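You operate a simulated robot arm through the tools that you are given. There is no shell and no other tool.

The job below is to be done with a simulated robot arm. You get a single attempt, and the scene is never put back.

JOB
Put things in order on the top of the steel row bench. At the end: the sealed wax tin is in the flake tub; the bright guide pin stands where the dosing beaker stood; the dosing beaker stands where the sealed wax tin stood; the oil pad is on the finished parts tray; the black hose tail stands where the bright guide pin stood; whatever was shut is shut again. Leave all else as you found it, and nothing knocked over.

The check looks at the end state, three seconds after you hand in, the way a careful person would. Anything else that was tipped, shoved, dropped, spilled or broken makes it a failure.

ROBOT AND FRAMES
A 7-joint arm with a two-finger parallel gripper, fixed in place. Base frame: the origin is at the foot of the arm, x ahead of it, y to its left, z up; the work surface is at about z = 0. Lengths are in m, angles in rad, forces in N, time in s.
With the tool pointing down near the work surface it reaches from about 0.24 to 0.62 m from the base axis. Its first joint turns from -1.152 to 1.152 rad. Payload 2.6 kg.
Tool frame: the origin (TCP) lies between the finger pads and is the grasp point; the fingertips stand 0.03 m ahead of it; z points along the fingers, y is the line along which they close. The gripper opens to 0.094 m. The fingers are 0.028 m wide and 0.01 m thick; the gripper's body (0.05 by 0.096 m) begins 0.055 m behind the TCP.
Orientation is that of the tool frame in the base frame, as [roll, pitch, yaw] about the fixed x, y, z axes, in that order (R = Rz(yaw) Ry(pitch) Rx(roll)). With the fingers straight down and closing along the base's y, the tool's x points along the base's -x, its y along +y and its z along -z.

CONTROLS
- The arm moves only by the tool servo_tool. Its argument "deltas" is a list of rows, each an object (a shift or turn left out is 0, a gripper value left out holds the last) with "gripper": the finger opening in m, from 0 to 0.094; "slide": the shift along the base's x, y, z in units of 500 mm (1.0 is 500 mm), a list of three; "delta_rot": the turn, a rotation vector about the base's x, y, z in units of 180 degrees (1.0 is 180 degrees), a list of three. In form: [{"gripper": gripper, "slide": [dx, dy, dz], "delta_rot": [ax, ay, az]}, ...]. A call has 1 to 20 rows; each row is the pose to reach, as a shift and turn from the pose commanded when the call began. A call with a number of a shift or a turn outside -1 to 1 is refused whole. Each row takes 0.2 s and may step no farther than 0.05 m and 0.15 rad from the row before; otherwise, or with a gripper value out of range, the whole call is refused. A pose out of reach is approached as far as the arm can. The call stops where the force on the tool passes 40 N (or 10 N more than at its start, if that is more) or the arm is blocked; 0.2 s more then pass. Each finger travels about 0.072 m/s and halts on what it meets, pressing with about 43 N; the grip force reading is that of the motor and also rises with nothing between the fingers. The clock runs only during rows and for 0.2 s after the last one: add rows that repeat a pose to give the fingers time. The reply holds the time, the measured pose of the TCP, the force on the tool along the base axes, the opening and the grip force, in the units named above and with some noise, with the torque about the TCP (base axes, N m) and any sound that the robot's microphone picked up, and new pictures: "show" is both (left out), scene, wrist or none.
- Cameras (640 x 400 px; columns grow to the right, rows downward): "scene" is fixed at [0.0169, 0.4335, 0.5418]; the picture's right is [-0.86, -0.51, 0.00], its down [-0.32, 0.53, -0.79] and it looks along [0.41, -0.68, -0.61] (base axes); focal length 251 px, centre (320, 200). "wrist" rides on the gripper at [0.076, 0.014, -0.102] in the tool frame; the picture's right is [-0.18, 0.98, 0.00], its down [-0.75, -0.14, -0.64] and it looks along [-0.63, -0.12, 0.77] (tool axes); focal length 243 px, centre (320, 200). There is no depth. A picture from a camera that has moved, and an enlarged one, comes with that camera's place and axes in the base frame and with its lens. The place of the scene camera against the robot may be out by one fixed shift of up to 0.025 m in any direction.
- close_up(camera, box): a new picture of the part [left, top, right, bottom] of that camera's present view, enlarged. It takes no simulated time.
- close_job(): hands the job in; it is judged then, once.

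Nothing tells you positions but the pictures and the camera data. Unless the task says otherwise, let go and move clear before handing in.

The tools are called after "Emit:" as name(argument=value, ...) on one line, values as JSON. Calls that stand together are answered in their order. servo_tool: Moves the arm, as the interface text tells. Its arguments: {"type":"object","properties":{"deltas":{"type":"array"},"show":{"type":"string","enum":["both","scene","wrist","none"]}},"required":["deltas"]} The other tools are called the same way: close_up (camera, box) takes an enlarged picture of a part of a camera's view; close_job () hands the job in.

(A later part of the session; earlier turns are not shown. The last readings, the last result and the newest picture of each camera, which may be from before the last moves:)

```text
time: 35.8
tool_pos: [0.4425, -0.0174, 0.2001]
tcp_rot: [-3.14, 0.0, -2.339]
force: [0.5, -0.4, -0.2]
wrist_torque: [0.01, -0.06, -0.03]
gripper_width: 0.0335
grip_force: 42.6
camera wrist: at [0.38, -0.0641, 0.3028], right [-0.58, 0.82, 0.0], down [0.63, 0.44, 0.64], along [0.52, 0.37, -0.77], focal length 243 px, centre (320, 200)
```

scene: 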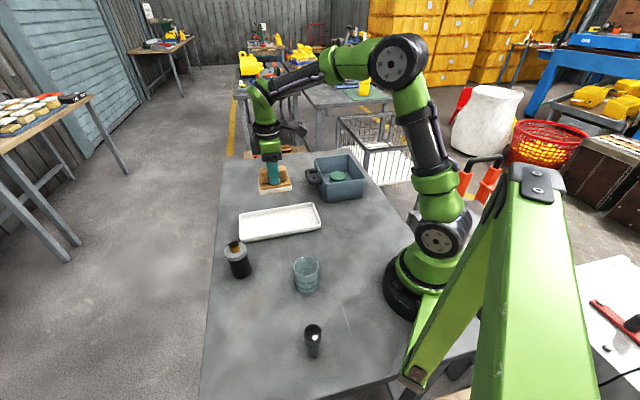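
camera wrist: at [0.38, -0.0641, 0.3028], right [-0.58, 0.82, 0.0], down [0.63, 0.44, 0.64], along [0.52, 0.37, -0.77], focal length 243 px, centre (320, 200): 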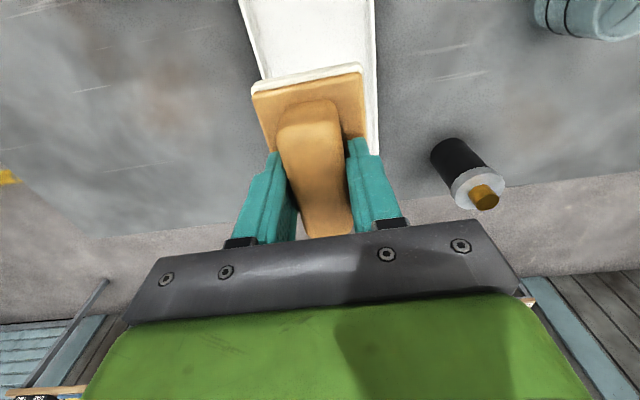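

The pad is over the tray with its long side along the tray. I'll enlarge to confirm alignment with the rim before lowering.

Emit:
close_up(camera="wrist", box=[220, 0, 400, 160])

Emit:
close_up(camera="scene", box=[230, 150, 340, 250])

```text
2.50 times, centred on (310, 80) of wrist
camera zoom: at [0.38, -0.0641, 0.3028], right [-0.58, 0.82, 0.0], down [0.63, 0.44, 0.64], along [0.52, 0.37, -0.77], focal length 606 px, centre (345, 500)
```

zoom: 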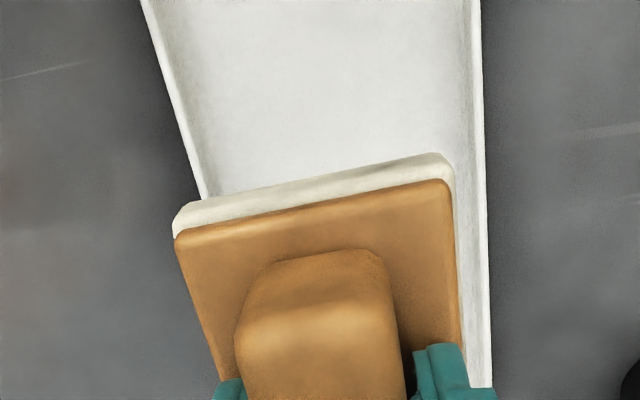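

```text
4.00 times, centred on (285, 200) of scene
camera zoom: at [0.0169, 0.4335, 0.5418], right [-0.86, -0.51, 0.0], down [-0.32, 0.53, -0.79], along [0.41, -0.68, -0.61], focal length 1003 px, centre (460, 200)
```

zoom: 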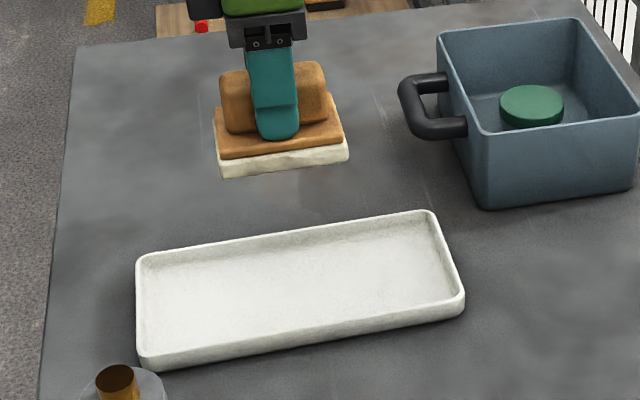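

The tray edges and the gripper agree within about 1° and the pad is laterally centred. I'll lower it into the tray.

Emit:
servo_tool(deltas=[{"slide": [0, 0, -0.03]}, {"slide": [0, 0, -0.08]}, {"slide": [0, 0, -0.13]}, {"slide": [0, 0, -0.18]}, {"slide": [0, 0, -0.22]}, {"slide": [0, 0, -0.25]}, {"slide": [0, 0, -0.268]}, {"slide": [0, 0, -0.274]}, {"slide": [0, 0, -0.274]}])

Emit:
servo_tool(deltas=[{"slide": [0, 0, -0.002]}, {"slide": [0, 0, -0.004]}, {"slide": [0, 0, -0.004]}], show="none")

```text
time: 37.8
tool_pos: [0.4435, -0.0199, 0.0613]
tcp_rot: [3.141, -0.001, -2.34]
force: [-0.1, -1.0, -1.7]
wrist_torque: [-0.02, 0.0, 0.01]
gripper_width: 0.0336
grip_force: 43.0
camera wrist: at [0.3804, -0.0645, 0.1657], right [-0.58, 0.82, 0.0], down [0.63, 0.44, 0.64], along [0.52, 0.37, -0.77], focal length 243 px, centre (320, 200)
```

scene: 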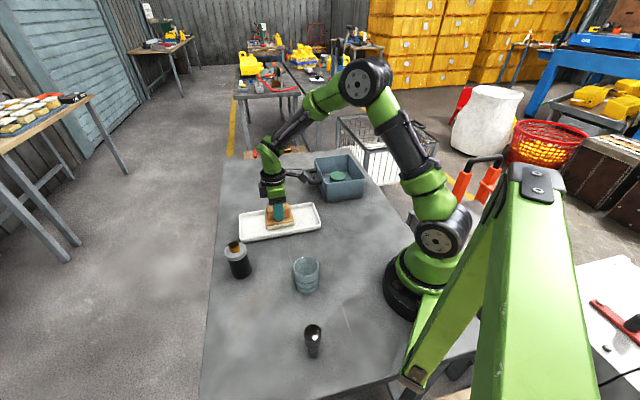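
wrist: 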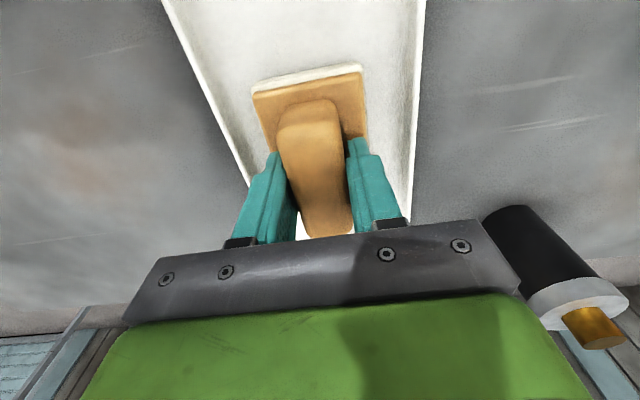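

```text
time: 38.6
tool_pos: [0.4449, -0.0182, 0.061]
tcp_rot: [-3.141, 0.0, -2.341]
force: [0.6, -0.4, -1.3]
wrist_torque: [0.01, 0.01, 0.02]
gripper_width: 0.0339
grip_force: 42.6
```

The pad hangs inside the tray rim without contact yet. I'll lower in small steps until I feel the floor.

Emit:
servo_tool(deltas=[{"slide": [0, 0, -0.002]}, {"slide": [0, 0, -0.004]}, {"slide": [0, 0, -0.004]}], show="none")

Emit:
servo_tool(deltas=[{"slide": [0, 0, -0.001]}, {"slide": [0, 0, -0.002]}, {"slide": [0, 0, -0.002]}], show="none")

```text
time: 39.4
tool_pos: [0.4438, -0.0182, 0.0597]
tcp_rot: [-3.141, 0.0, -2.341]
force: [-1.3, -0.3, 2.9]
wrist_torque: [0.06, 0.08, 0.05]
gripper_width: 0.0335
grip_force: 42.6
```

```text
time: 40.2
tool_pos: [0.4436, -0.0202, 0.0606]
tcp_rot: [-3.139, 0.001, -2.341]
force: [-7.7, -0.6, 21.3]
wrist_torque: [-0.13, 0.33, -0.02]
gripper_width: 0.0337
grip_force: 43.0
```

The pad is on the tray floor. I'll ease off, open, and rise clear.

Emit:
servo_tool(deltas=[{"slide": [0, 0, 0.002]}, {"slide": [0, 0, 0.0025], "gripper": 0.06}, {"slide": [0, 0, 0.0025], "gripper": 0.06}, {"slide": [0, 0, 0.0025], "gripper": 0.06}, {"slide": [0, 0, 0.03], "gripper": 0.06}, {"slide": [0, 0, 0.09]}, {"slide": [0, 0, 0.17]}, {"slide": [0, 0, 0.26]}, {"slide": [0, 0, 0.34]}, {"slide": [0, 0, 0.38]}])

```text
time: 42.4
tool_pos: [0.4442, -0.0172, 0.2491]
tcp_rot: [3.141, 0.001, -2.341]
force: [-0.7, 0.4, 0.4]
wrist_torque: [-0.03, 0.0, -0.01]
gripper_width: 0.0599
grip_force: 0.0
camera wrist: at [0.381, -0.0632, 0.3521], right [-0.58, 0.82, 0.0], down [0.63, 0.44, 0.64], along [0.52, 0.37, -0.77], focal length 243 px, centre (320, 200)
```

scene: 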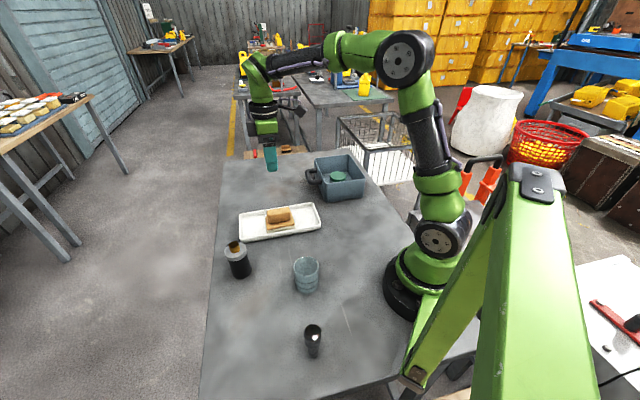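
wrist: 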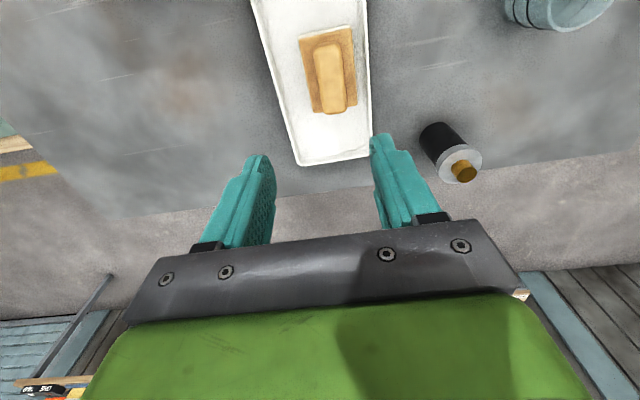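

The pad rests flat inside the tray. Next I'll go above the dosing beaker to refine its position.

Emit:
servo_tool(deltas=[{"slide": [-0.04, 0.027, 0], "gripper": 0.094}, {"slide": [-0.1, 0.068, 0]}, {"slide": [-0.17, 0.115, 0]}, {"slide": [-0.24, 0.163, 0]}, {"slide": [-0.31, 0.21, -0.02]}, {"slide": [-0.37, 0.251, -0.04]}, {"slide": [-0.411, 0.279, -0.06]}, {"slide": [-0.411, 0.279, -0.06]}])

```text
time: 44.2
tool_pos: [0.2372, 0.1236, 0.2181]
tcp_rot: [-3.141, 0.0, -2.34]
force: [1.2, 0.6, 0.6]
wrist_torque: [-0.01, 0.0, 0.0]
gripper_width: 0.0942
grip_force: 0.0
camera wrist: at [0.1738, 0.0782, 0.3207], right [-0.58, 0.82, 0.0], down [0.63, 0.44, 0.64], along [0.52, 0.37, -0.77], focal length 243 px, centre (320, 200)
```

scene: 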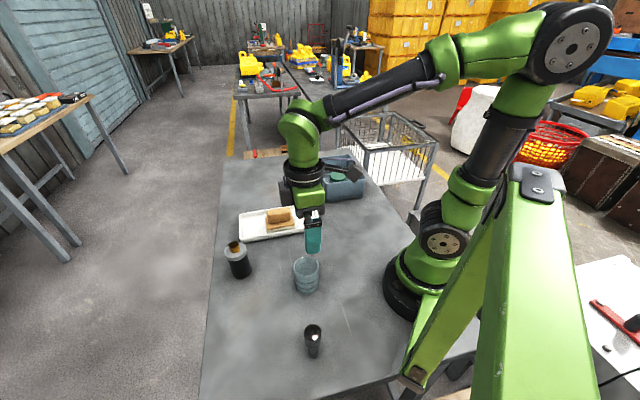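
wrist: 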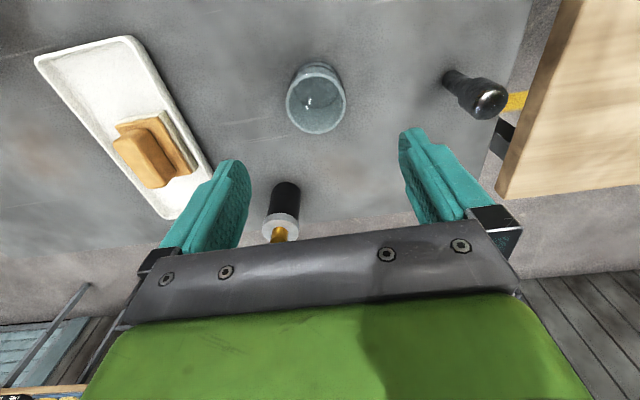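

Emit:
close_up(camera="wrist", box=[260, 40, 370, 145])

Emit:
close_up(camera="wrist", box=[430, 50, 530, 130])

Emit:
close_up(camera="wrist", box=[250, 160, 330, 240])

```text
3.81 times, centred on (315, 92) of wrist
camera zoom: at [0.1738, 0.0782, 0.3207], right [-0.58, 0.82, 0.0], down [0.63, 0.44, 0.64], along [0.52, 0.37, -0.77], focal length 924 px, centre (339, 610)
```

zoom: 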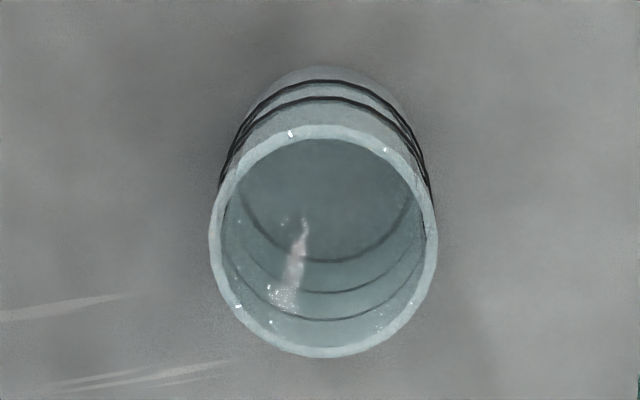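

```text
5.00 times, centred on (480, 90) of wrist
camera zoom: at [0.1738, 0.0782, 0.3207], right [-0.58, 0.82, 0.0], down [0.63, 0.44, 0.64], along [0.52, 0.37, -0.77], focal length 1213 px, centre (-480, 750)
```

zoom: 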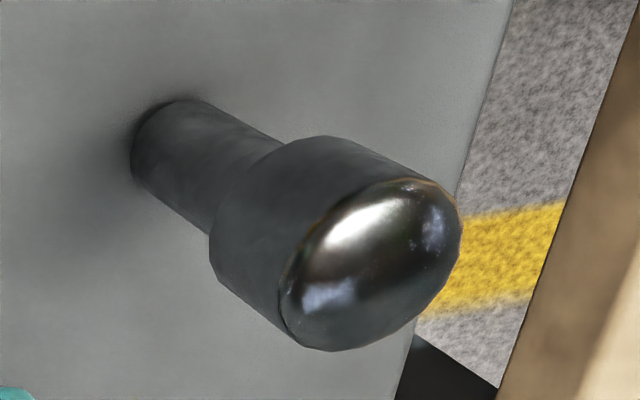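

```text
5.00 times, centred on (290, 200) of wrist
camera zoom: at [0.1738, 0.0782, 0.3207], right [-0.58, 0.82, 0.0], down [0.63, 0.44, 0.64], along [0.52, 0.37, -0.77], focal length 1213 px, centre (470, 200)
```

zoom: 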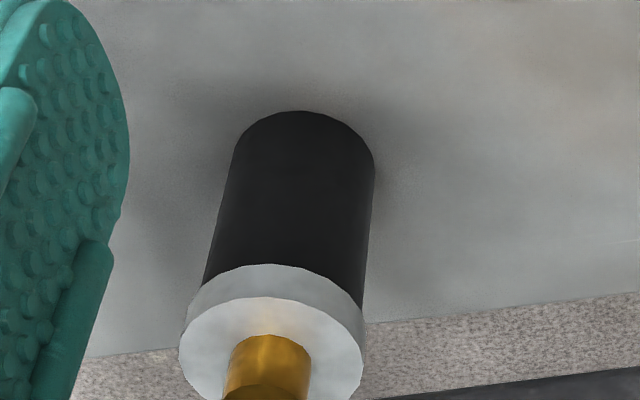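

The beaker is about 0.058 m across and 0.078 m tall, centred near (0.242, 0.122). I'll descend around it upright and grip it.

Emit:
servo_tool(deltas=[{"slide": [0.011, -0.002, -0.05]}, {"slide": [0.011, -0.002, -0.12]}, {"slide": [0.011, -0.002, -0.19]}, {"slide": [0.011, -0.002, -0.25]}, {"slide": [0.011, -0.002, -0.3]}, {"slide": [0.011, -0.002, -0.33]}, {"slide": [0.011, -0.002, -0.344]}, {"slide": [0.011, -0.002, -0.344]}])

```text
time: 46.0
tool_pos: [0.2422, 0.1207, 0.0452]
tcp_rot: [3.141, 0.001, -2.341]
force: [0.3, 0.0, -1.0]
wrist_torque: [-0.02, 0.03, 0.01]
gripper_width: 0.0939
grip_force: 0.1
camera wrist: at [0.18, 0.0749, 0.148], right [-0.58, 0.82, 0.0], down [0.63, 0.44, 0.64], along [0.52, 0.37, -0.77], focal length 243 px, centre (320, 200)
```

scene: 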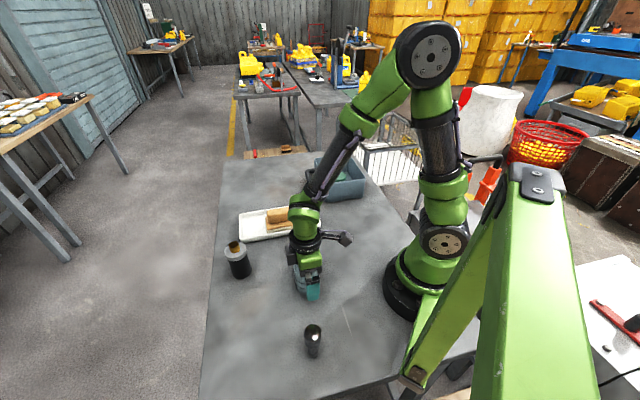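
wrist: 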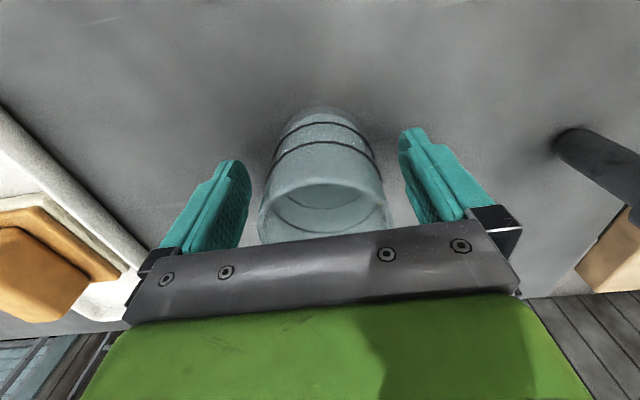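

The beaker is centred between the fingers. I'll close and then start a slow lift.

Emit:
servo_tool(deltas=[{"gripper": 0.07}, {"gripper": 0.055}, {"gripper": 0.03}, {"gripper": 0.0}, {"gripper": 0.0}, {"gripper": 0.0}])

Emit:
servo_tool(deltas=[{"slide": [0, 0, 0.003]}, {"slide": [0, 0, 0.01]}, {"slide": [0, 0, 0.02]}, {"slide": [0, 0, 0.035]}, {"slide": [0, 0, 0.05]}, {"slide": [0, 0, 0.05]}])

```text
time: 47.4
tool_pos: [0.2431, 0.1212, 0.0455]
tcp_rot: [-3.141, 0.001, -2.341]
force: [-1.1, -0.2, 0.0]
wrist_torque: [-0.02, 0.04, 0.04]
gripper_width: 0.0586
grip_force: 42.3
camera wrist: at [0.18, 0.0749, 0.1482], right [-0.58, 0.82, 0.0], down [0.63, 0.44, 0.64], along [0.52, 0.37, -0.77], focal length 243 px, centre (320, 200)
```

scene: 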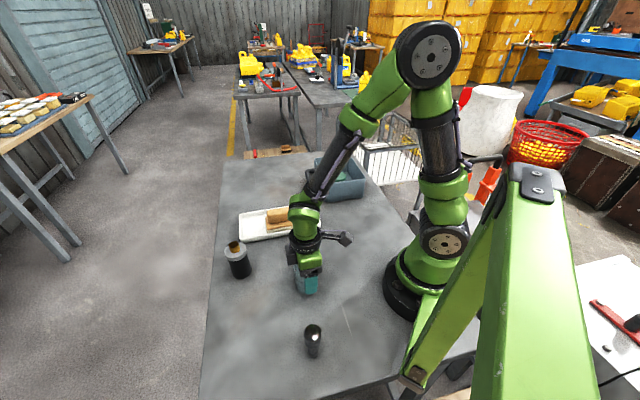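
wrist: 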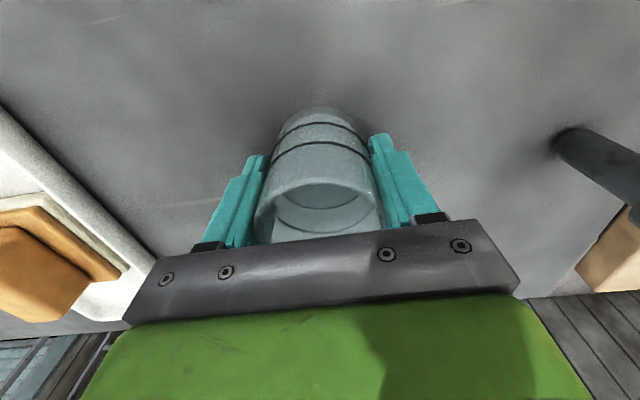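

```text
time: 48.8
tool_pos: [0.2436, 0.121, 0.0705]
tcp_rot: [3.141, 0.0, -2.342]
force: [0.8, -0.2, -0.3]
wrist_torque: [-0.01, 0.01, 0.02]
gripper_width: 0.059
grip_force: 43.0
camera wrist: at [0.1804, 0.0749, 0.1744], right [-0.58, 0.82, 0.0], down [0.63, 0.44, 0.64], along [0.52, 0.37, -0.77], focal length 243 px, centre (320, 200)
```

scene: 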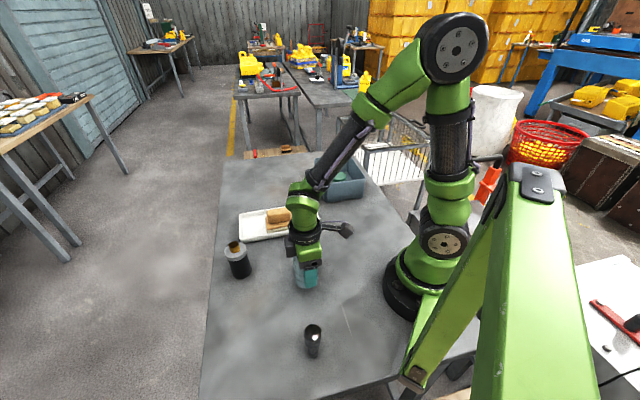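
wrist: 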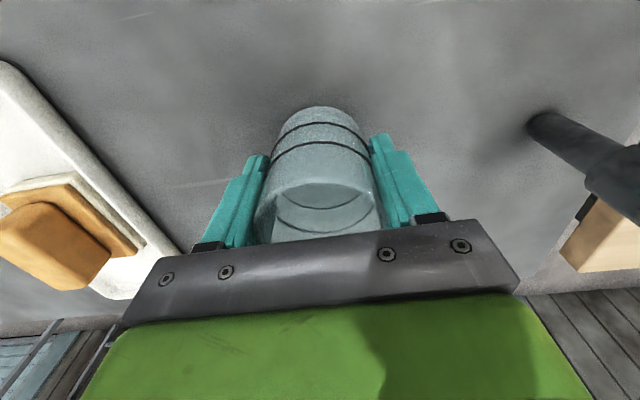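

The beaker is lifted and upright. I'll raise it a bit more and carry it gently to the tin's old spot at about (0.256, 0.278).

Emit:
servo_tool(deltas=[{"slide": [0, 0, 0.02]}, {"slide": [0, 0, 0.06]}, {"slide": [0, 0.01, 0.1]}, {"slide": [0.002, 0.03, 0.13]}, {"slide": [0.005, 0.065, 0.14]}, {"slide": [0.009, 0.105, 0.14]}, {"slide": [0.013, 0.15, 0.14]}, {"slide": [0.017, 0.195, 0.14]}, {"slide": [0.02, 0.24, 0.14]}, {"slide": [0.023, 0.275, 0.14]}, {"slide": [0.025, 0.3, 0.14]}, {"slide": [0.026, 0.312, 0.14]}, {"slide": [0.026, 0.315, 0.14]}, {"slide": [0.026, 0.315, 0.14]}])

```text
time: 51.8
tool_pos: [0.2571, 0.2779, 0.1396]
tcp_rot: [-3.142, -0.001, -2.339]
force: [-0.5, 0.1, -0.7]
wrist_torque: [0.01, 0.02, 0.01]
gripper_width: 0.0589
grip_force: 43.6
camera wrist: at [0.1933, 0.2322, 0.2438], right [-0.58, 0.82, 0.0], down [0.63, 0.44, 0.64], along [0.52, 0.37, -0.77], focal length 243 px, centre (320, 200)
```

scene: 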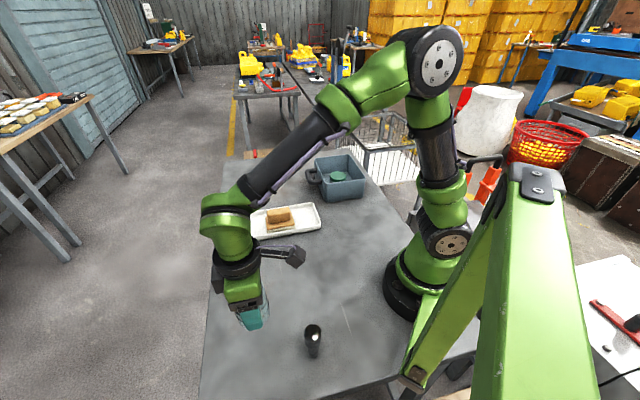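
wrist: 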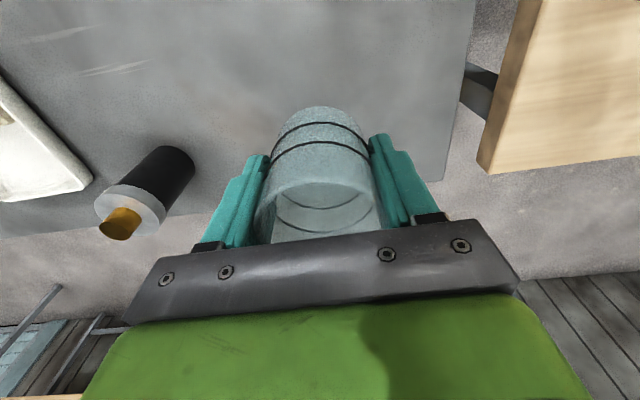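

The beaker hovers over the target spot. I'll lower it slowly to just above the bench, then feel for contact.

Emit:
servo_tool(deltas=[{"slide": [0, 0.001, -0.02]}, {"slide": [0, 0.001, -0.06]}, {"slide": [0, 0.001, -0.1]}, {"slide": [0, 0.001, -0.135]}, {"slide": [0, 0.001, -0.16]}, {"slide": [0, 0.001, -0.176]}, {"slide": [0, 0.001, -0.184]}, {"slide": [0, 0.001, -0.187]}, {"slide": [0, 0.001, -0.187]}])

Emit:
servo_tool(deltas=[{"slide": [0, 0, -0.001]}, {"slide": [0, 0, -0.0025]}, {"slide": [0, 0, -0.0025]}], show="none")

```text
time: 53.8
tool_pos: [0.256, 0.2781, 0.047]
tcp_rot: [-3.142, 0.0, -2.338]
force: [0.3, -0.2, -0.2]
wrist_torque: [-0.02, 0.04, -0.01]
gripper_width: 0.0586
grip_force: 42.8
camera wrist: at [0.1935, 0.232, 0.1495], right [-0.58, 0.82, 0.0], down [0.63, 0.44, 0.64], along [0.52, 0.37, -0.77], focal length 243 px, centre (320, 200)
```

scene: 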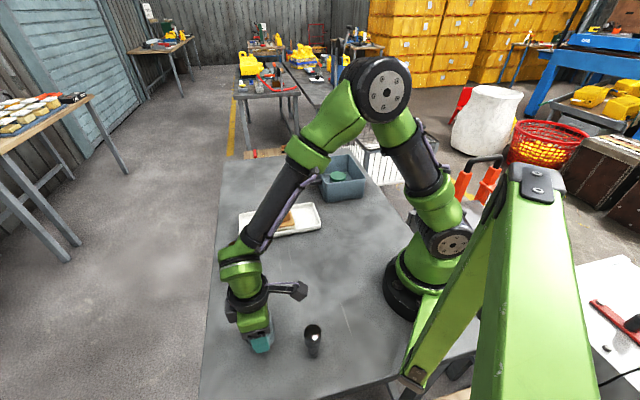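
wrist: 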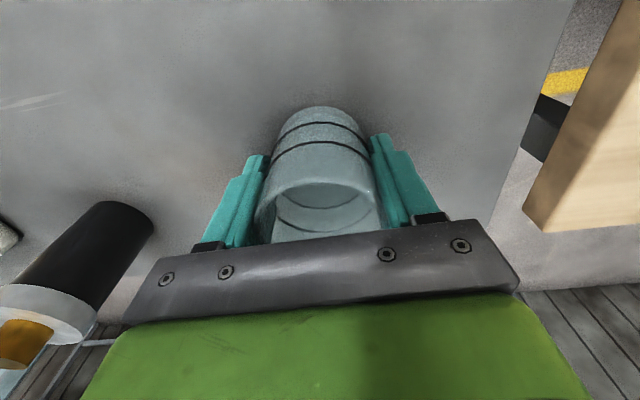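

```text
time: 54.6
tool_pos: [0.2566, 0.2777, 0.0463]
tcp_rot: [3.141, -0.001, -2.341]
force: [-0.6, -0.1, -0.5]
wrist_torque: [0.0, -0.01, 0.01]
gripper_width: 0.0587
grip_force: 42.9
```

It's within about half a millimetre of the bench. I'll nudge down slightly, release, and rise straight up.

Emit:
servo_tool(deltas=[{"slide": [0, 0, -0.001]}, {"slide": [0, 0, -0.001], "gripper": 0.065}, {"slide": [0, 0, -0.001], "gripper": 0.078}, {"slide": [0, 0, -0.001], "gripper": 0.09}, {"slide": [0, 0, -0.001], "gripper": 0.09}, {"slide": [0, 0, 0.03], "gripper": 0.09}, {"slide": [0, 0, 0.09]}, {"slide": [0, 0, 0.16]}, {"slide": [0, 0, 0.24]}, {"slide": [0, 0, 0.32]}, {"slide": [0, 0, 0.36]}])

```text
time: 57.0
tool_pos: [0.2545, 0.2793, 0.2262]
tcp_rot: [-3.141, 0.0, -2.341]
force: [0.3, 0.8, -0.1]
wrist_torque: [-0.02, 0.0, -0.02]
gripper_width: 0.0899
grip_force: 0.1
camera wrist: at [0.1922, 0.2333, 0.3293], right [-0.58, 0.82, 0.0], down [0.63, 0.44, 0.64], along [0.52, 0.37, -0.77], focal length 243 px, centre (320, 200)
```

scene: 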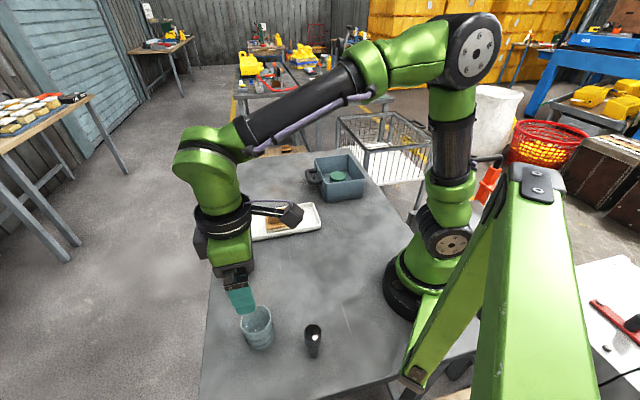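
wrist: 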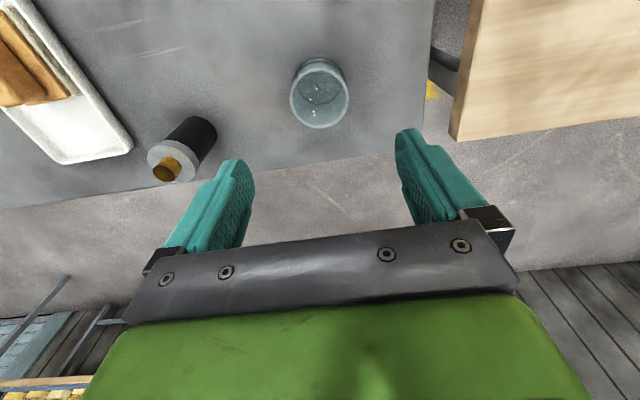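

The beaker stands upright at the tin's old spot. Next I'll move above the guide pin at about (0.142, 0.251) and look closely.

Emit:
servo_tool(deltas=[{"slide": [-0.04, -0.01, 0], "gripper": 0.07}, {"slide": [-0.1, -0.025, 0]}, {"slide": [-0.16, -0.04, 0]}, {"slide": [-0.205, -0.05, 0]}, {"slide": [-0.225, -0.055, 0]}, {"slide": [-0.225, -0.055, 0]}])

```text
time: 58.4
tool_pos: [0.1431, 0.2515, 0.2255]
tcp_rot: [3.141, 0.0, -2.341]
force: [0.2, 1.0, 0.3]
wrist_torque: [0.01, 0.01, -0.01]
gripper_width: 0.07
grip_force: 0.1
camera wrist: at [0.0794, 0.2053, 0.3283], right [-0.58, 0.82, 0.0], down [0.63, 0.44, 0.64], along [0.52, 0.37, -0.77], focal length 243 px, centre (320, 200)
```

scene: 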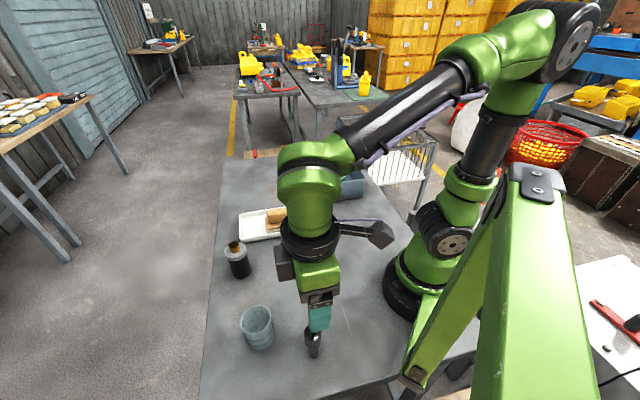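
wrist: 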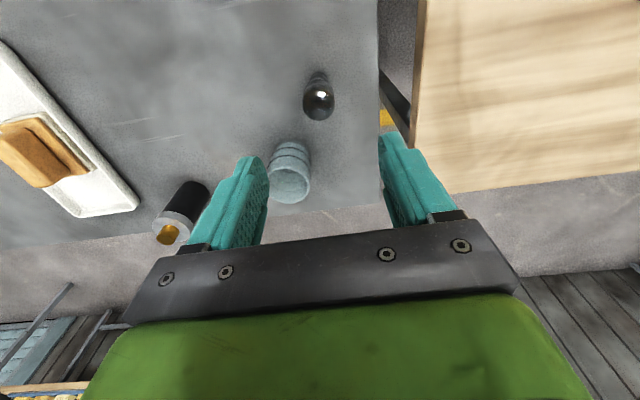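

Emit:
close_up(camera="wrist", box=[280, 55, 360, 130])

Emit:
close_up(camera="scene", box=[280, 300, 350, 370])

```text
5.33 times, centred on (320, 92) of wrist
camera zoom: at [0.0794, 0.2053, 0.3283], right [-0.58, 0.82, 0.0], down [0.63, 0.44, 0.64], along [0.52, 0.37, -0.77], focal length 1294 px, centre (320, 773)
```

zoom: 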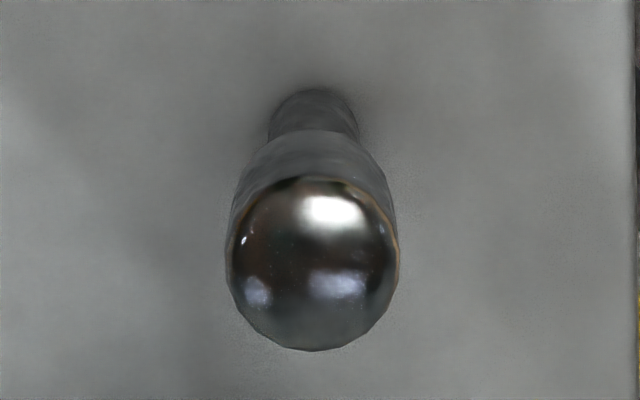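

```text
5.71 times, centred on (315, 335) of scene
camera zoom: at [0.0169, 0.4335, 0.5418], right [-0.86, -0.51, 0.0], down [-0.32, 0.53, -0.79], along [0.41, -0.68, -0.61], focal length 1432 px, centre (349, -571)
```

zoom: 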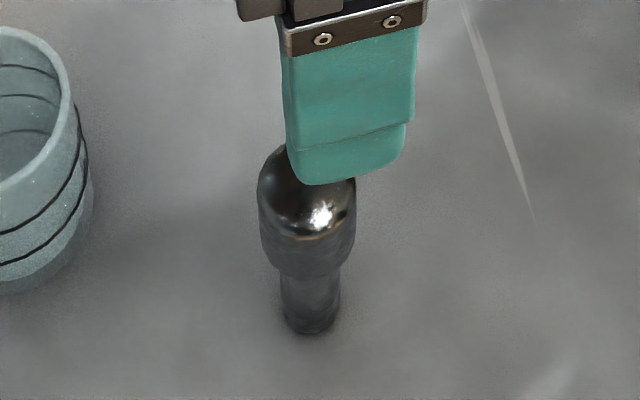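

The pin's stem centre is about (0.1447, 0.250), its head about 0.034 m across and spanning z 0.05 to 0.09. I'll descend and grip it around the head.

Emit:
servo_tool(deltas=[{"slide": [0.005, -0.001, -0.05]}, {"slide": [0.005, -0.001, -0.11]}, {"slide": [0.005, -0.001, -0.17]}, {"slide": [0.005, -0.001, -0.23]}, {"slide": [0.005, -0.001, -0.28]}, {"slide": [0.005, -0.001, -0.31]}, {"slide": [0.005, -0.001, -0.32]}, {"slide": [0.005, -0.001, -0.32]}])

```text
time: 60.2
tool_pos: [0.1465, 0.2494, 0.0656]
tcp_rot: [3.14, 0.0, -2.341]
force: [-0.4, 0.5, -0.7]
wrist_torque: [0.01, 0.01, 0.01]
gripper_width: 0.07
grip_force: 0.1
camera wrist: at [0.0834, 0.2041, 0.169], right [-0.58, 0.82, 0.0], down [0.63, 0.44, 0.64], along [0.52, 0.37, -0.77], focal length 243 px, centre (320, 200)
```

scene: 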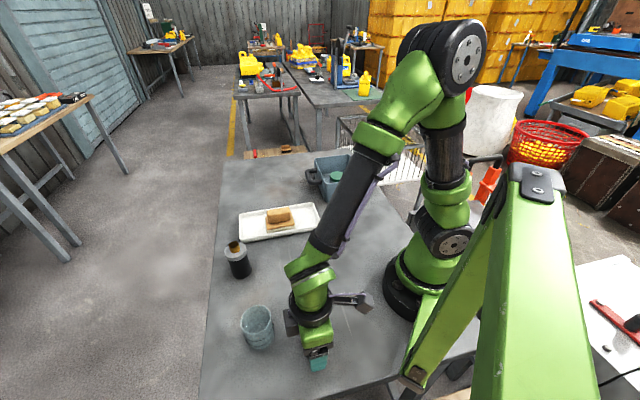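
wrist: 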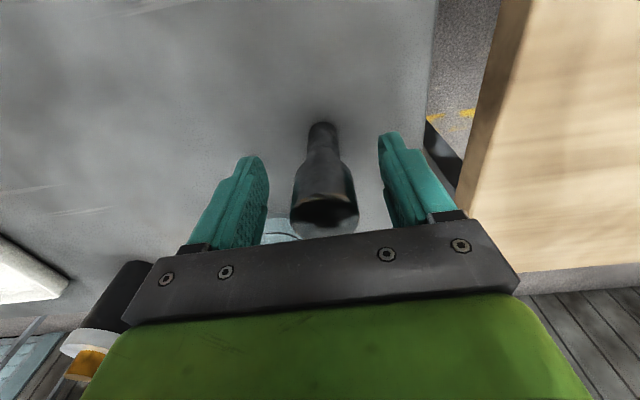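

The pin is centred between the fingers. I'll close on it and lift slowly.

Emit:
servo_tool(deltas=[{"gripper": 0.05}, {"gripper": 0.03}, {"gripper": 0.0}, {"gripper": 0.0}, {"gripper": 0.0}])

Emit:
servo_tool(deltas=[{"slide": [0, 0, 0.003]}, {"slide": [0, 0, 0.01]}, {"slide": [0, 0, 0.02]}, {"slide": [0, 0, 0.035]}, {"slide": [0, 0, 0.05]}, {"slide": [0, 0, 0.05]}])

```text
time: 61.4
tool_pos: [0.1469, 0.2498, 0.0666]
tcp_rot: [-3.141, -0.001, -2.339]
force: [0.3, -0.7, 0.1]
wrist_torque: [0.01, 0.0, 0.0]
gripper_width: 0.031
grip_force: 42.7
camera wrist: at [0.0835, 0.2041, 0.1693], right [-0.58, 0.82, 0.0], down [0.63, 0.44, 0.64], along [0.52, 0.37, -0.77], focal length 243 px, centre (320, 200)
```

scene: 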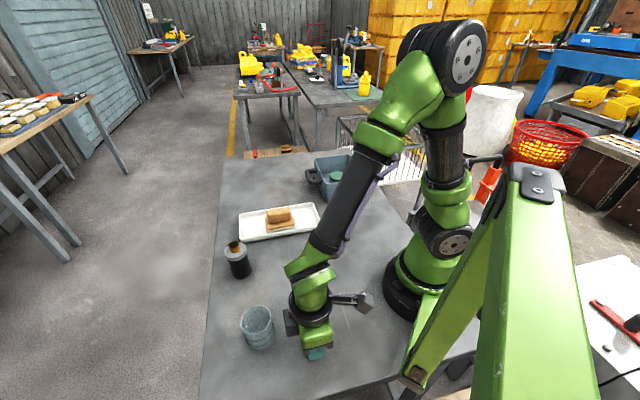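
wrist: 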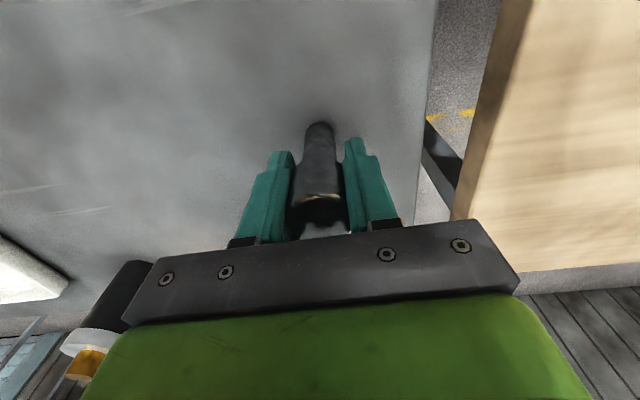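

```text
time: 62.8
tool_pos: [0.1458, 0.2518, 0.0905]
tcp_rot: [-3.141, 0.001, -2.341]
force: [0.0, 0.3, -1.5]
wrist_torque: [0.04, 0.01, -0.02]
gripper_width: 0.0305
grip_force: 43.2
camera wrist: at [0.0835, 0.2049, 0.194], right [-0.58, 0.82, 0.0], down [0.63, 0.44, 0.64], along [0.52, 0.37, -0.77], focal length 243 px, centre (320, 200)
```

scene: 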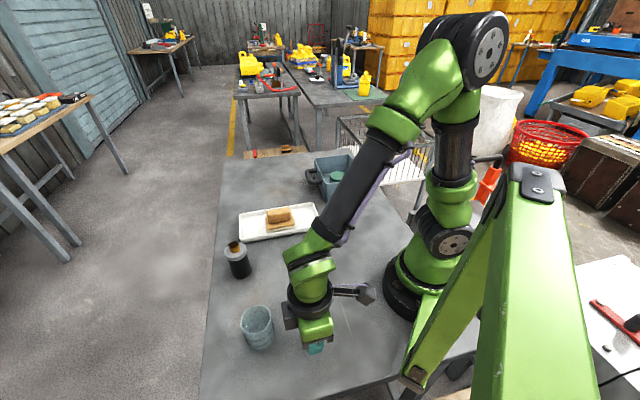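
wrist: 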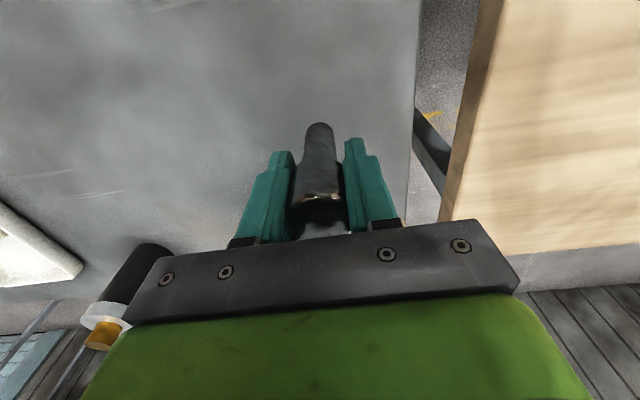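

The pin is held upright. I'll lift a bit more and carry it to the beaker's old spot at about (0.242, 0.122).

Emit:
servo_tool(deltas=[{"slide": [0, 0, 0.02]}, {"slide": [0.005, -0.006, 0.05]}, {"slide": [0.018, -0.024, 0.08]}, {"slide": [0.04, -0.053, 0.09]}, {"slide": [0.066, -0.088, 0.09]}, {"slide": [0.095, -0.126, 0.09]}, {"slide": [0.124, -0.165, 0.09]}, {"slide": [0.15, -0.199, 0.09]}, {"slide": [0.172, -0.228, 0.09]}, {"slide": [0.186, -0.247, 0.09]}, {"slide": [0.192, -0.255, 0.09]}, {"slide": [0.192, -0.255, 0.09]}, {"slide": [0.192, -0.255, 0.09]}])

```text
time: 65.6
tool_pos: [0.2413, 0.1235, 0.1369]
tcp_rot: [-3.141, 0.001, -2.34]
force: [0.0, 0.1, -1.8]
wrist_torque: [0.01, 0.02, 0.02]
gripper_width: 0.0306
grip_force: 43.1
camera wrist: at [0.1785, 0.0774, 0.239], right [-0.58, 0.82, 0.0], down [0.63, 0.44, 0.64], along [0.52, 0.37, -0.77], focal length 243 px, centre (320, 200)
```

scene: 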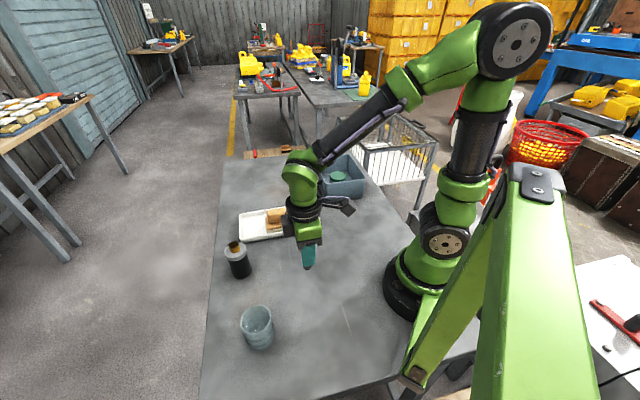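
wrist: 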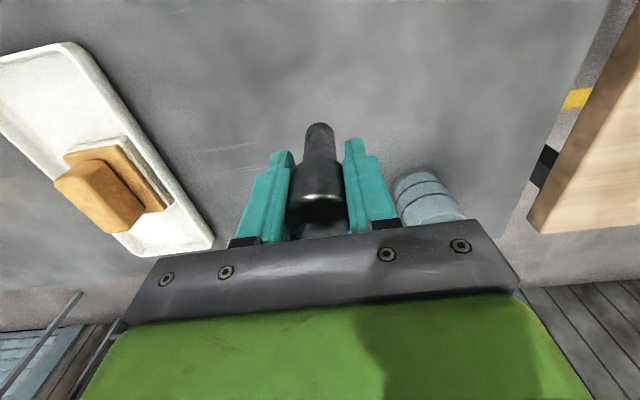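

The pin hovers over the beaker's old spot. I'll lower it slowly to just above the bench.

Emit:
servo_tool(deltas=[{"slide": [0.001, 0, -0.02]}, {"slide": [0.002, 0, -0.05]}, {"slide": [0.002, 0, -0.08]}, {"slide": [0.002, 0, -0.105]}, {"slide": [0.002, 0, -0.122]}, {"slide": [0.002, 0, -0.132]}, {"slide": [0.002, 0, -0.137]}, {"slide": [0.002, 0, -0.137]}])

Emit:
servo_tool(deltas=[{"slide": [0, 0, -0.001]}, {"slide": [0, 0, -0.0025]}, {"slide": [0, 0, -0.0025]}], show="none")

```text
time: 67.4
tool_pos: [0.2428, 0.123, 0.0665]
tcp_rot: [3.141, 0.001, -2.339]
force: [0.0, 0.0, -1.7]
wrist_torque: [0.0, 0.02, 0.0]
gripper_width: 0.0302
grip_force: 43.2
camera wrist: at [0.18, 0.0778, 0.1703], right [-0.58, 0.82, 0.0], down [0.63, 0.44, 0.64], along [0.52, 0.37, -0.77], focal length 243 px, centre (320, 200)
```

scene: 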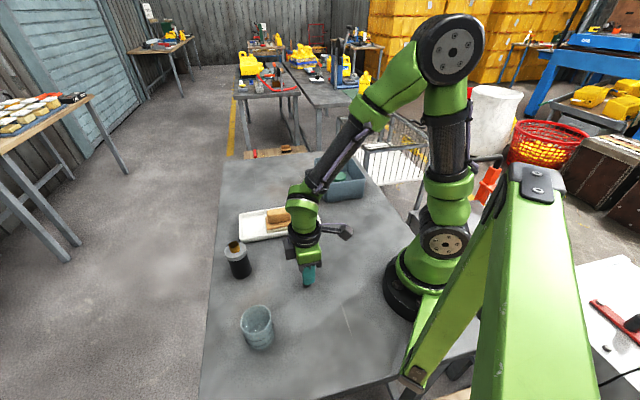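
wrist: 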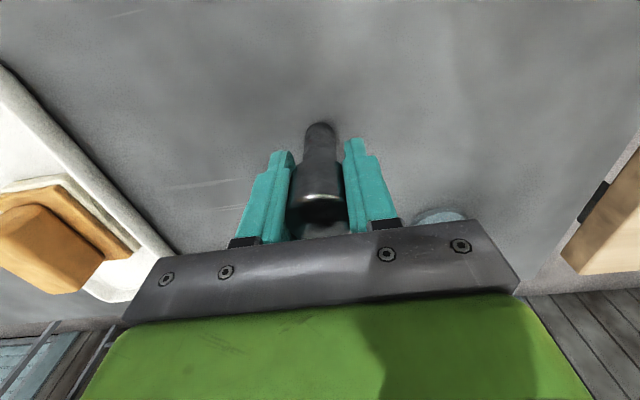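

```text
time: 68.2
tool_pos: [0.2437, 0.1238, 0.0662]
tcp_rot: [3.141, 0.0, -2.34]
force: [-0.7, 0.6, -1.9]
wrist_torque: [0.01, 0.02, 0.02]
gripper_width: 0.0304
grip_force: 42.9
```

No contact yet, as the pin's weight is still on the gripper. I'll go down a further half millimetre or so.

Emit:
servo_tool(deltas=[{"slide": [0, 0, -0.001]}, {"slide": [0, 0, -0.0015]}, {"slide": [0, 0, -0.0015]}], show="none")

```text
time: 69.0
tool_pos: [0.2435, 0.1234, 0.0662]
tcp_rot: [3.141, 0.002, -2.341]
force: [-6.6, -1.5, 25.8]
wrist_torque: [-0.14, 0.39, -0.09]
gripper_width: 0.0305
grip_force: 42.9
```

That is firm contact. I'll back off slightly to unload it and check the force before releasing.

Emit:
servo_tool(deltas=[{"slide": [0, 0, 0.0008]}, {"slide": [0, 0, 0.001]}, {"slide": [0, 0, 0.001]}], show="none")

```text
time: 69.8
tool_pos: [0.2445, 0.1238, 0.0645]
tcp_rot: [3.14, 0.001, -2.339]
force: [1.5, 4.5, 12.4]
wrist_torque: [0.2, -0.1, -0.04]
gripper_width: 0.0306
grip_force: 42.6
```

Emit:
servo_tool(deltas=[{"slide": [0, 0, 0.0008]}, {"slide": [0, 0, 0.001]}, {"slide": [0, 0, 0.001]}], show="none")

```text
time: 70.6
tool_pos: [0.2418, 0.1235, 0.066]
tcp_rot: [3.14, 0.0, -2.341]
force: [2.0, 0.3, 3.1]
wrist_torque: [0.01, -0.1, -0.01]
gripper_width: 0.0307
grip_force: 43.4
```

The load is nearly zero now. I'll open gently and rise straight up.

Emit:
servo_tool(deltas=[{"gripper": 0.034}, {"gripper": 0.042}, {"gripper": 0.055}, {"gripper": 0.07}, {"gripper": 0.07}, {"slide": [0, 0, 0.03]}, {"slide": [0, 0, 0.09]}, {"slide": [0, 0, 0.16]}, {"slide": [0, 0, 0.24]}, {"slide": [0, 0, 0.32]}, {"slide": [0, 0, 0.32]}])

```text
time: 73.0
tool_pos: [0.241, 0.1241, 0.2272]
tcp_rot: [-3.142, 0.0, -2.341]
force: [-0.6, -0.3, -0.5]
wrist_torque: [0.0, -0.01, -0.01]
gripper_width: 0.07
grip_force: 0.1
camera wrist: at [0.1784, 0.079, 0.3294], right [-0.58, 0.82, 0.0], down [0.63, 0.44, 0.64], along [0.52, 0.37, -0.77], focal length 243 px, centre (320, 200)
```

scene: 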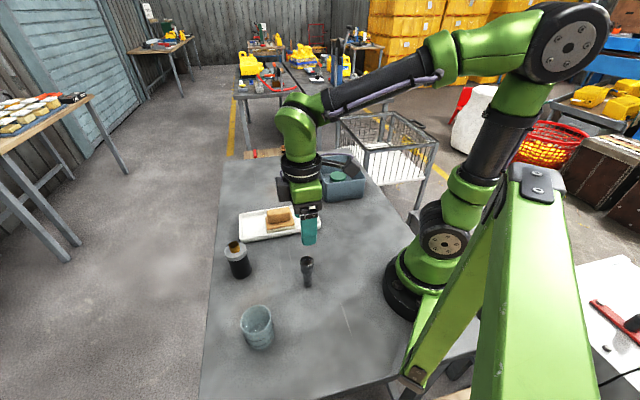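
wrist: 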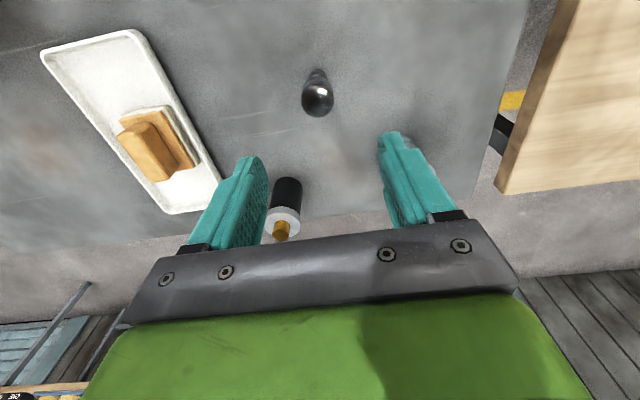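

The pin stands upright at the beaker's old spot. Now I'll go above the hose tail at about (0.413, 0.178).

Emit:
servo_tool(deltas=[{"slide": [0.04, 0.013, 0], "gripper": 0.08}, {"slide": [0.1, 0.031, 0]}, {"slide": [0.17, 0.053, 0]}, {"slide": [0.24, 0.075, 0]}, {"slide": [0.3, 0.094, 0]}, {"slide": [0.335, 0.105, 0]}, {"slide": [0.344, 0.108, 0]}, {"slide": [0.344, 0.108, 0]}])

```text
time: 74.8
tool_pos: [0.4146, 0.1775, 0.2259]
tcp_rot: [3.14, 0.0, -2.34]
force: [-0.5, -0.2, -0.2]
wrist_torque: [-0.02, -0.03, -0.03]
gripper_width: 0.08
grip_force: 0.1
camera wrist: at [0.3523, 0.1317, 0.3284], right [-0.58, 0.82, 0.0], down [0.63, 0.44, 0.64], along [0.52, 0.37, -0.77], focal length 243 px, centre (320, 200)
```

scene: 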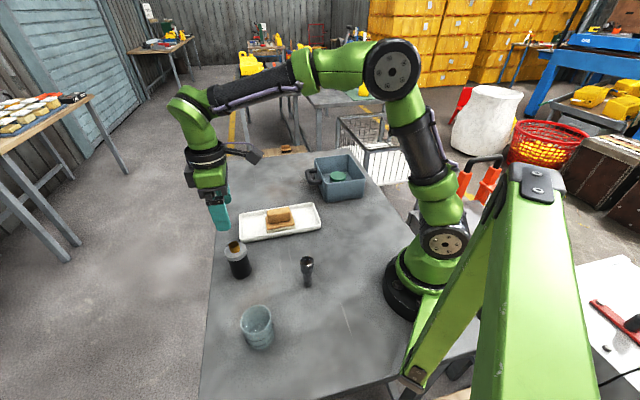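
wrist: 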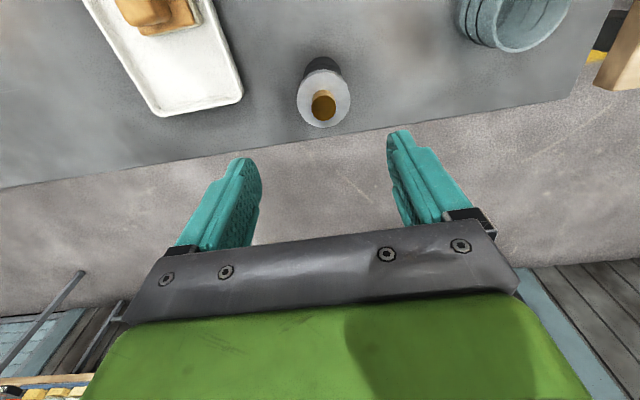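

Emit:
close_up(camera="wrist", box=[280, 40, 370, 140])

Emit:
close_up(camera="scene", box=[210, 225, 330, 360])

```text
4.00 times, centred on (325, 90) of wrist
camera zoom: at [0.3523, 0.1317, 0.3284], right [-0.58, 0.82, 0.0], down [0.63, 0.44, 0.64], along [0.52, 0.37, -0.77], focal length 970 px, centre (300, 640)
```

zoom: 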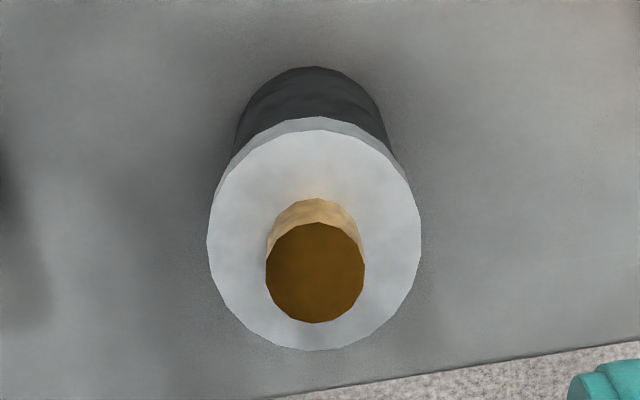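

```text
2.96 times, centred on (270, 292) of scene
camera zoom: at [0.0169, 0.4335, 0.5418], right [-0.86, -0.51, 0.0], down [-0.32, 0.53, -0.79], along [0.41, -0.68, -0.61], focal length 743 px, centre (468, -74)
```

zoom: 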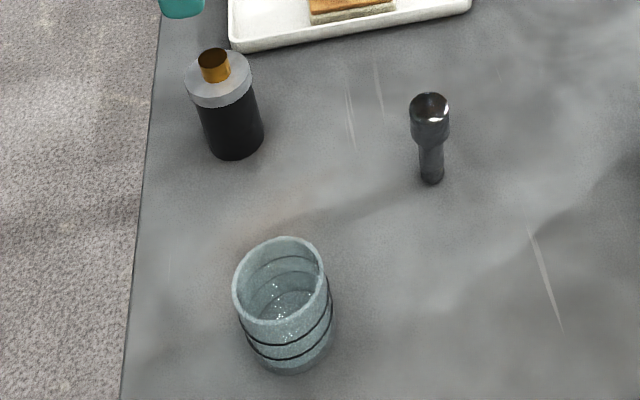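

The hose tail is about 0.046 m wide with a 0.05 m collar at z 0.078 to 0.09 and a nozzle up to about 0.108. It's centred near (0.4116, 0.179). I'll descend so the pads meet the collar and the palm clears the nozzle.

Emit:
servo_tool(deltas=[{"slide": [-0.007, 0.005, -0.05]}, {"slide": [-0.007, 0.005, -0.11]}, {"slide": [-0.007, 0.005, -0.17]}, {"slide": [-0.007, 0.005, -0.22]}, {"slide": [-0.007, 0.005, -0.26]}, {"slide": [-0.007, 0.005, -0.285]}, {"slide": [-0.007, 0.005, -0.295]}, {"slide": [-0.007, 0.005, -0.295]}])

```text
time: 76.6
tool_pos: [0.4112, 0.1794, 0.078]
tcp_rot: [3.141, 0.001, -2.341]
force: [-0.5, 0.0, -0.7]
wrist_torque: [0.0, 0.0, 0.0]
gripper_width: 0.0801
grip_force: 0.0
camera wrist: at [0.3485, 0.1337, 0.1812], right [-0.58, 0.82, 0.0], down [0.63, 0.44, 0.64], along [0.52, 0.37, -0.77], focal length 243 px, centre (320, 200)
```

scene: 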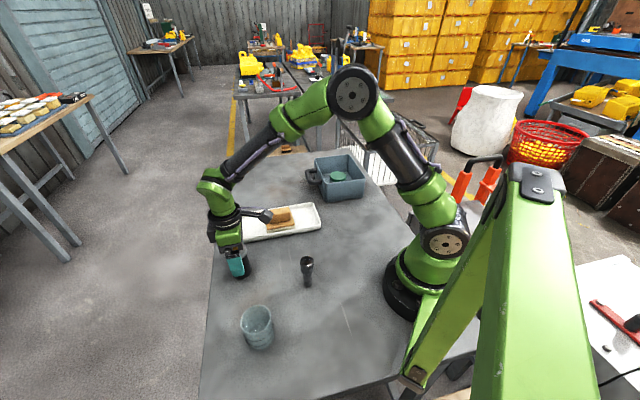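
wrist: 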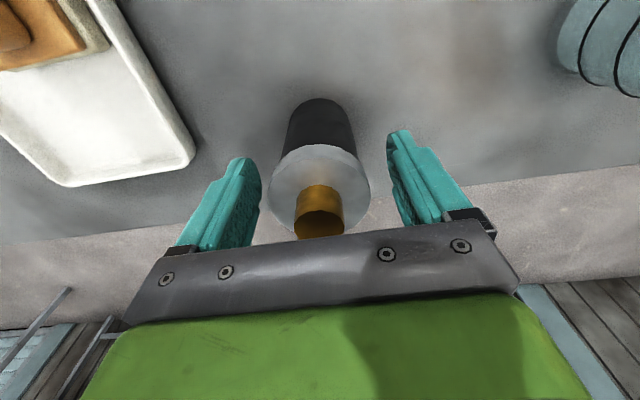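

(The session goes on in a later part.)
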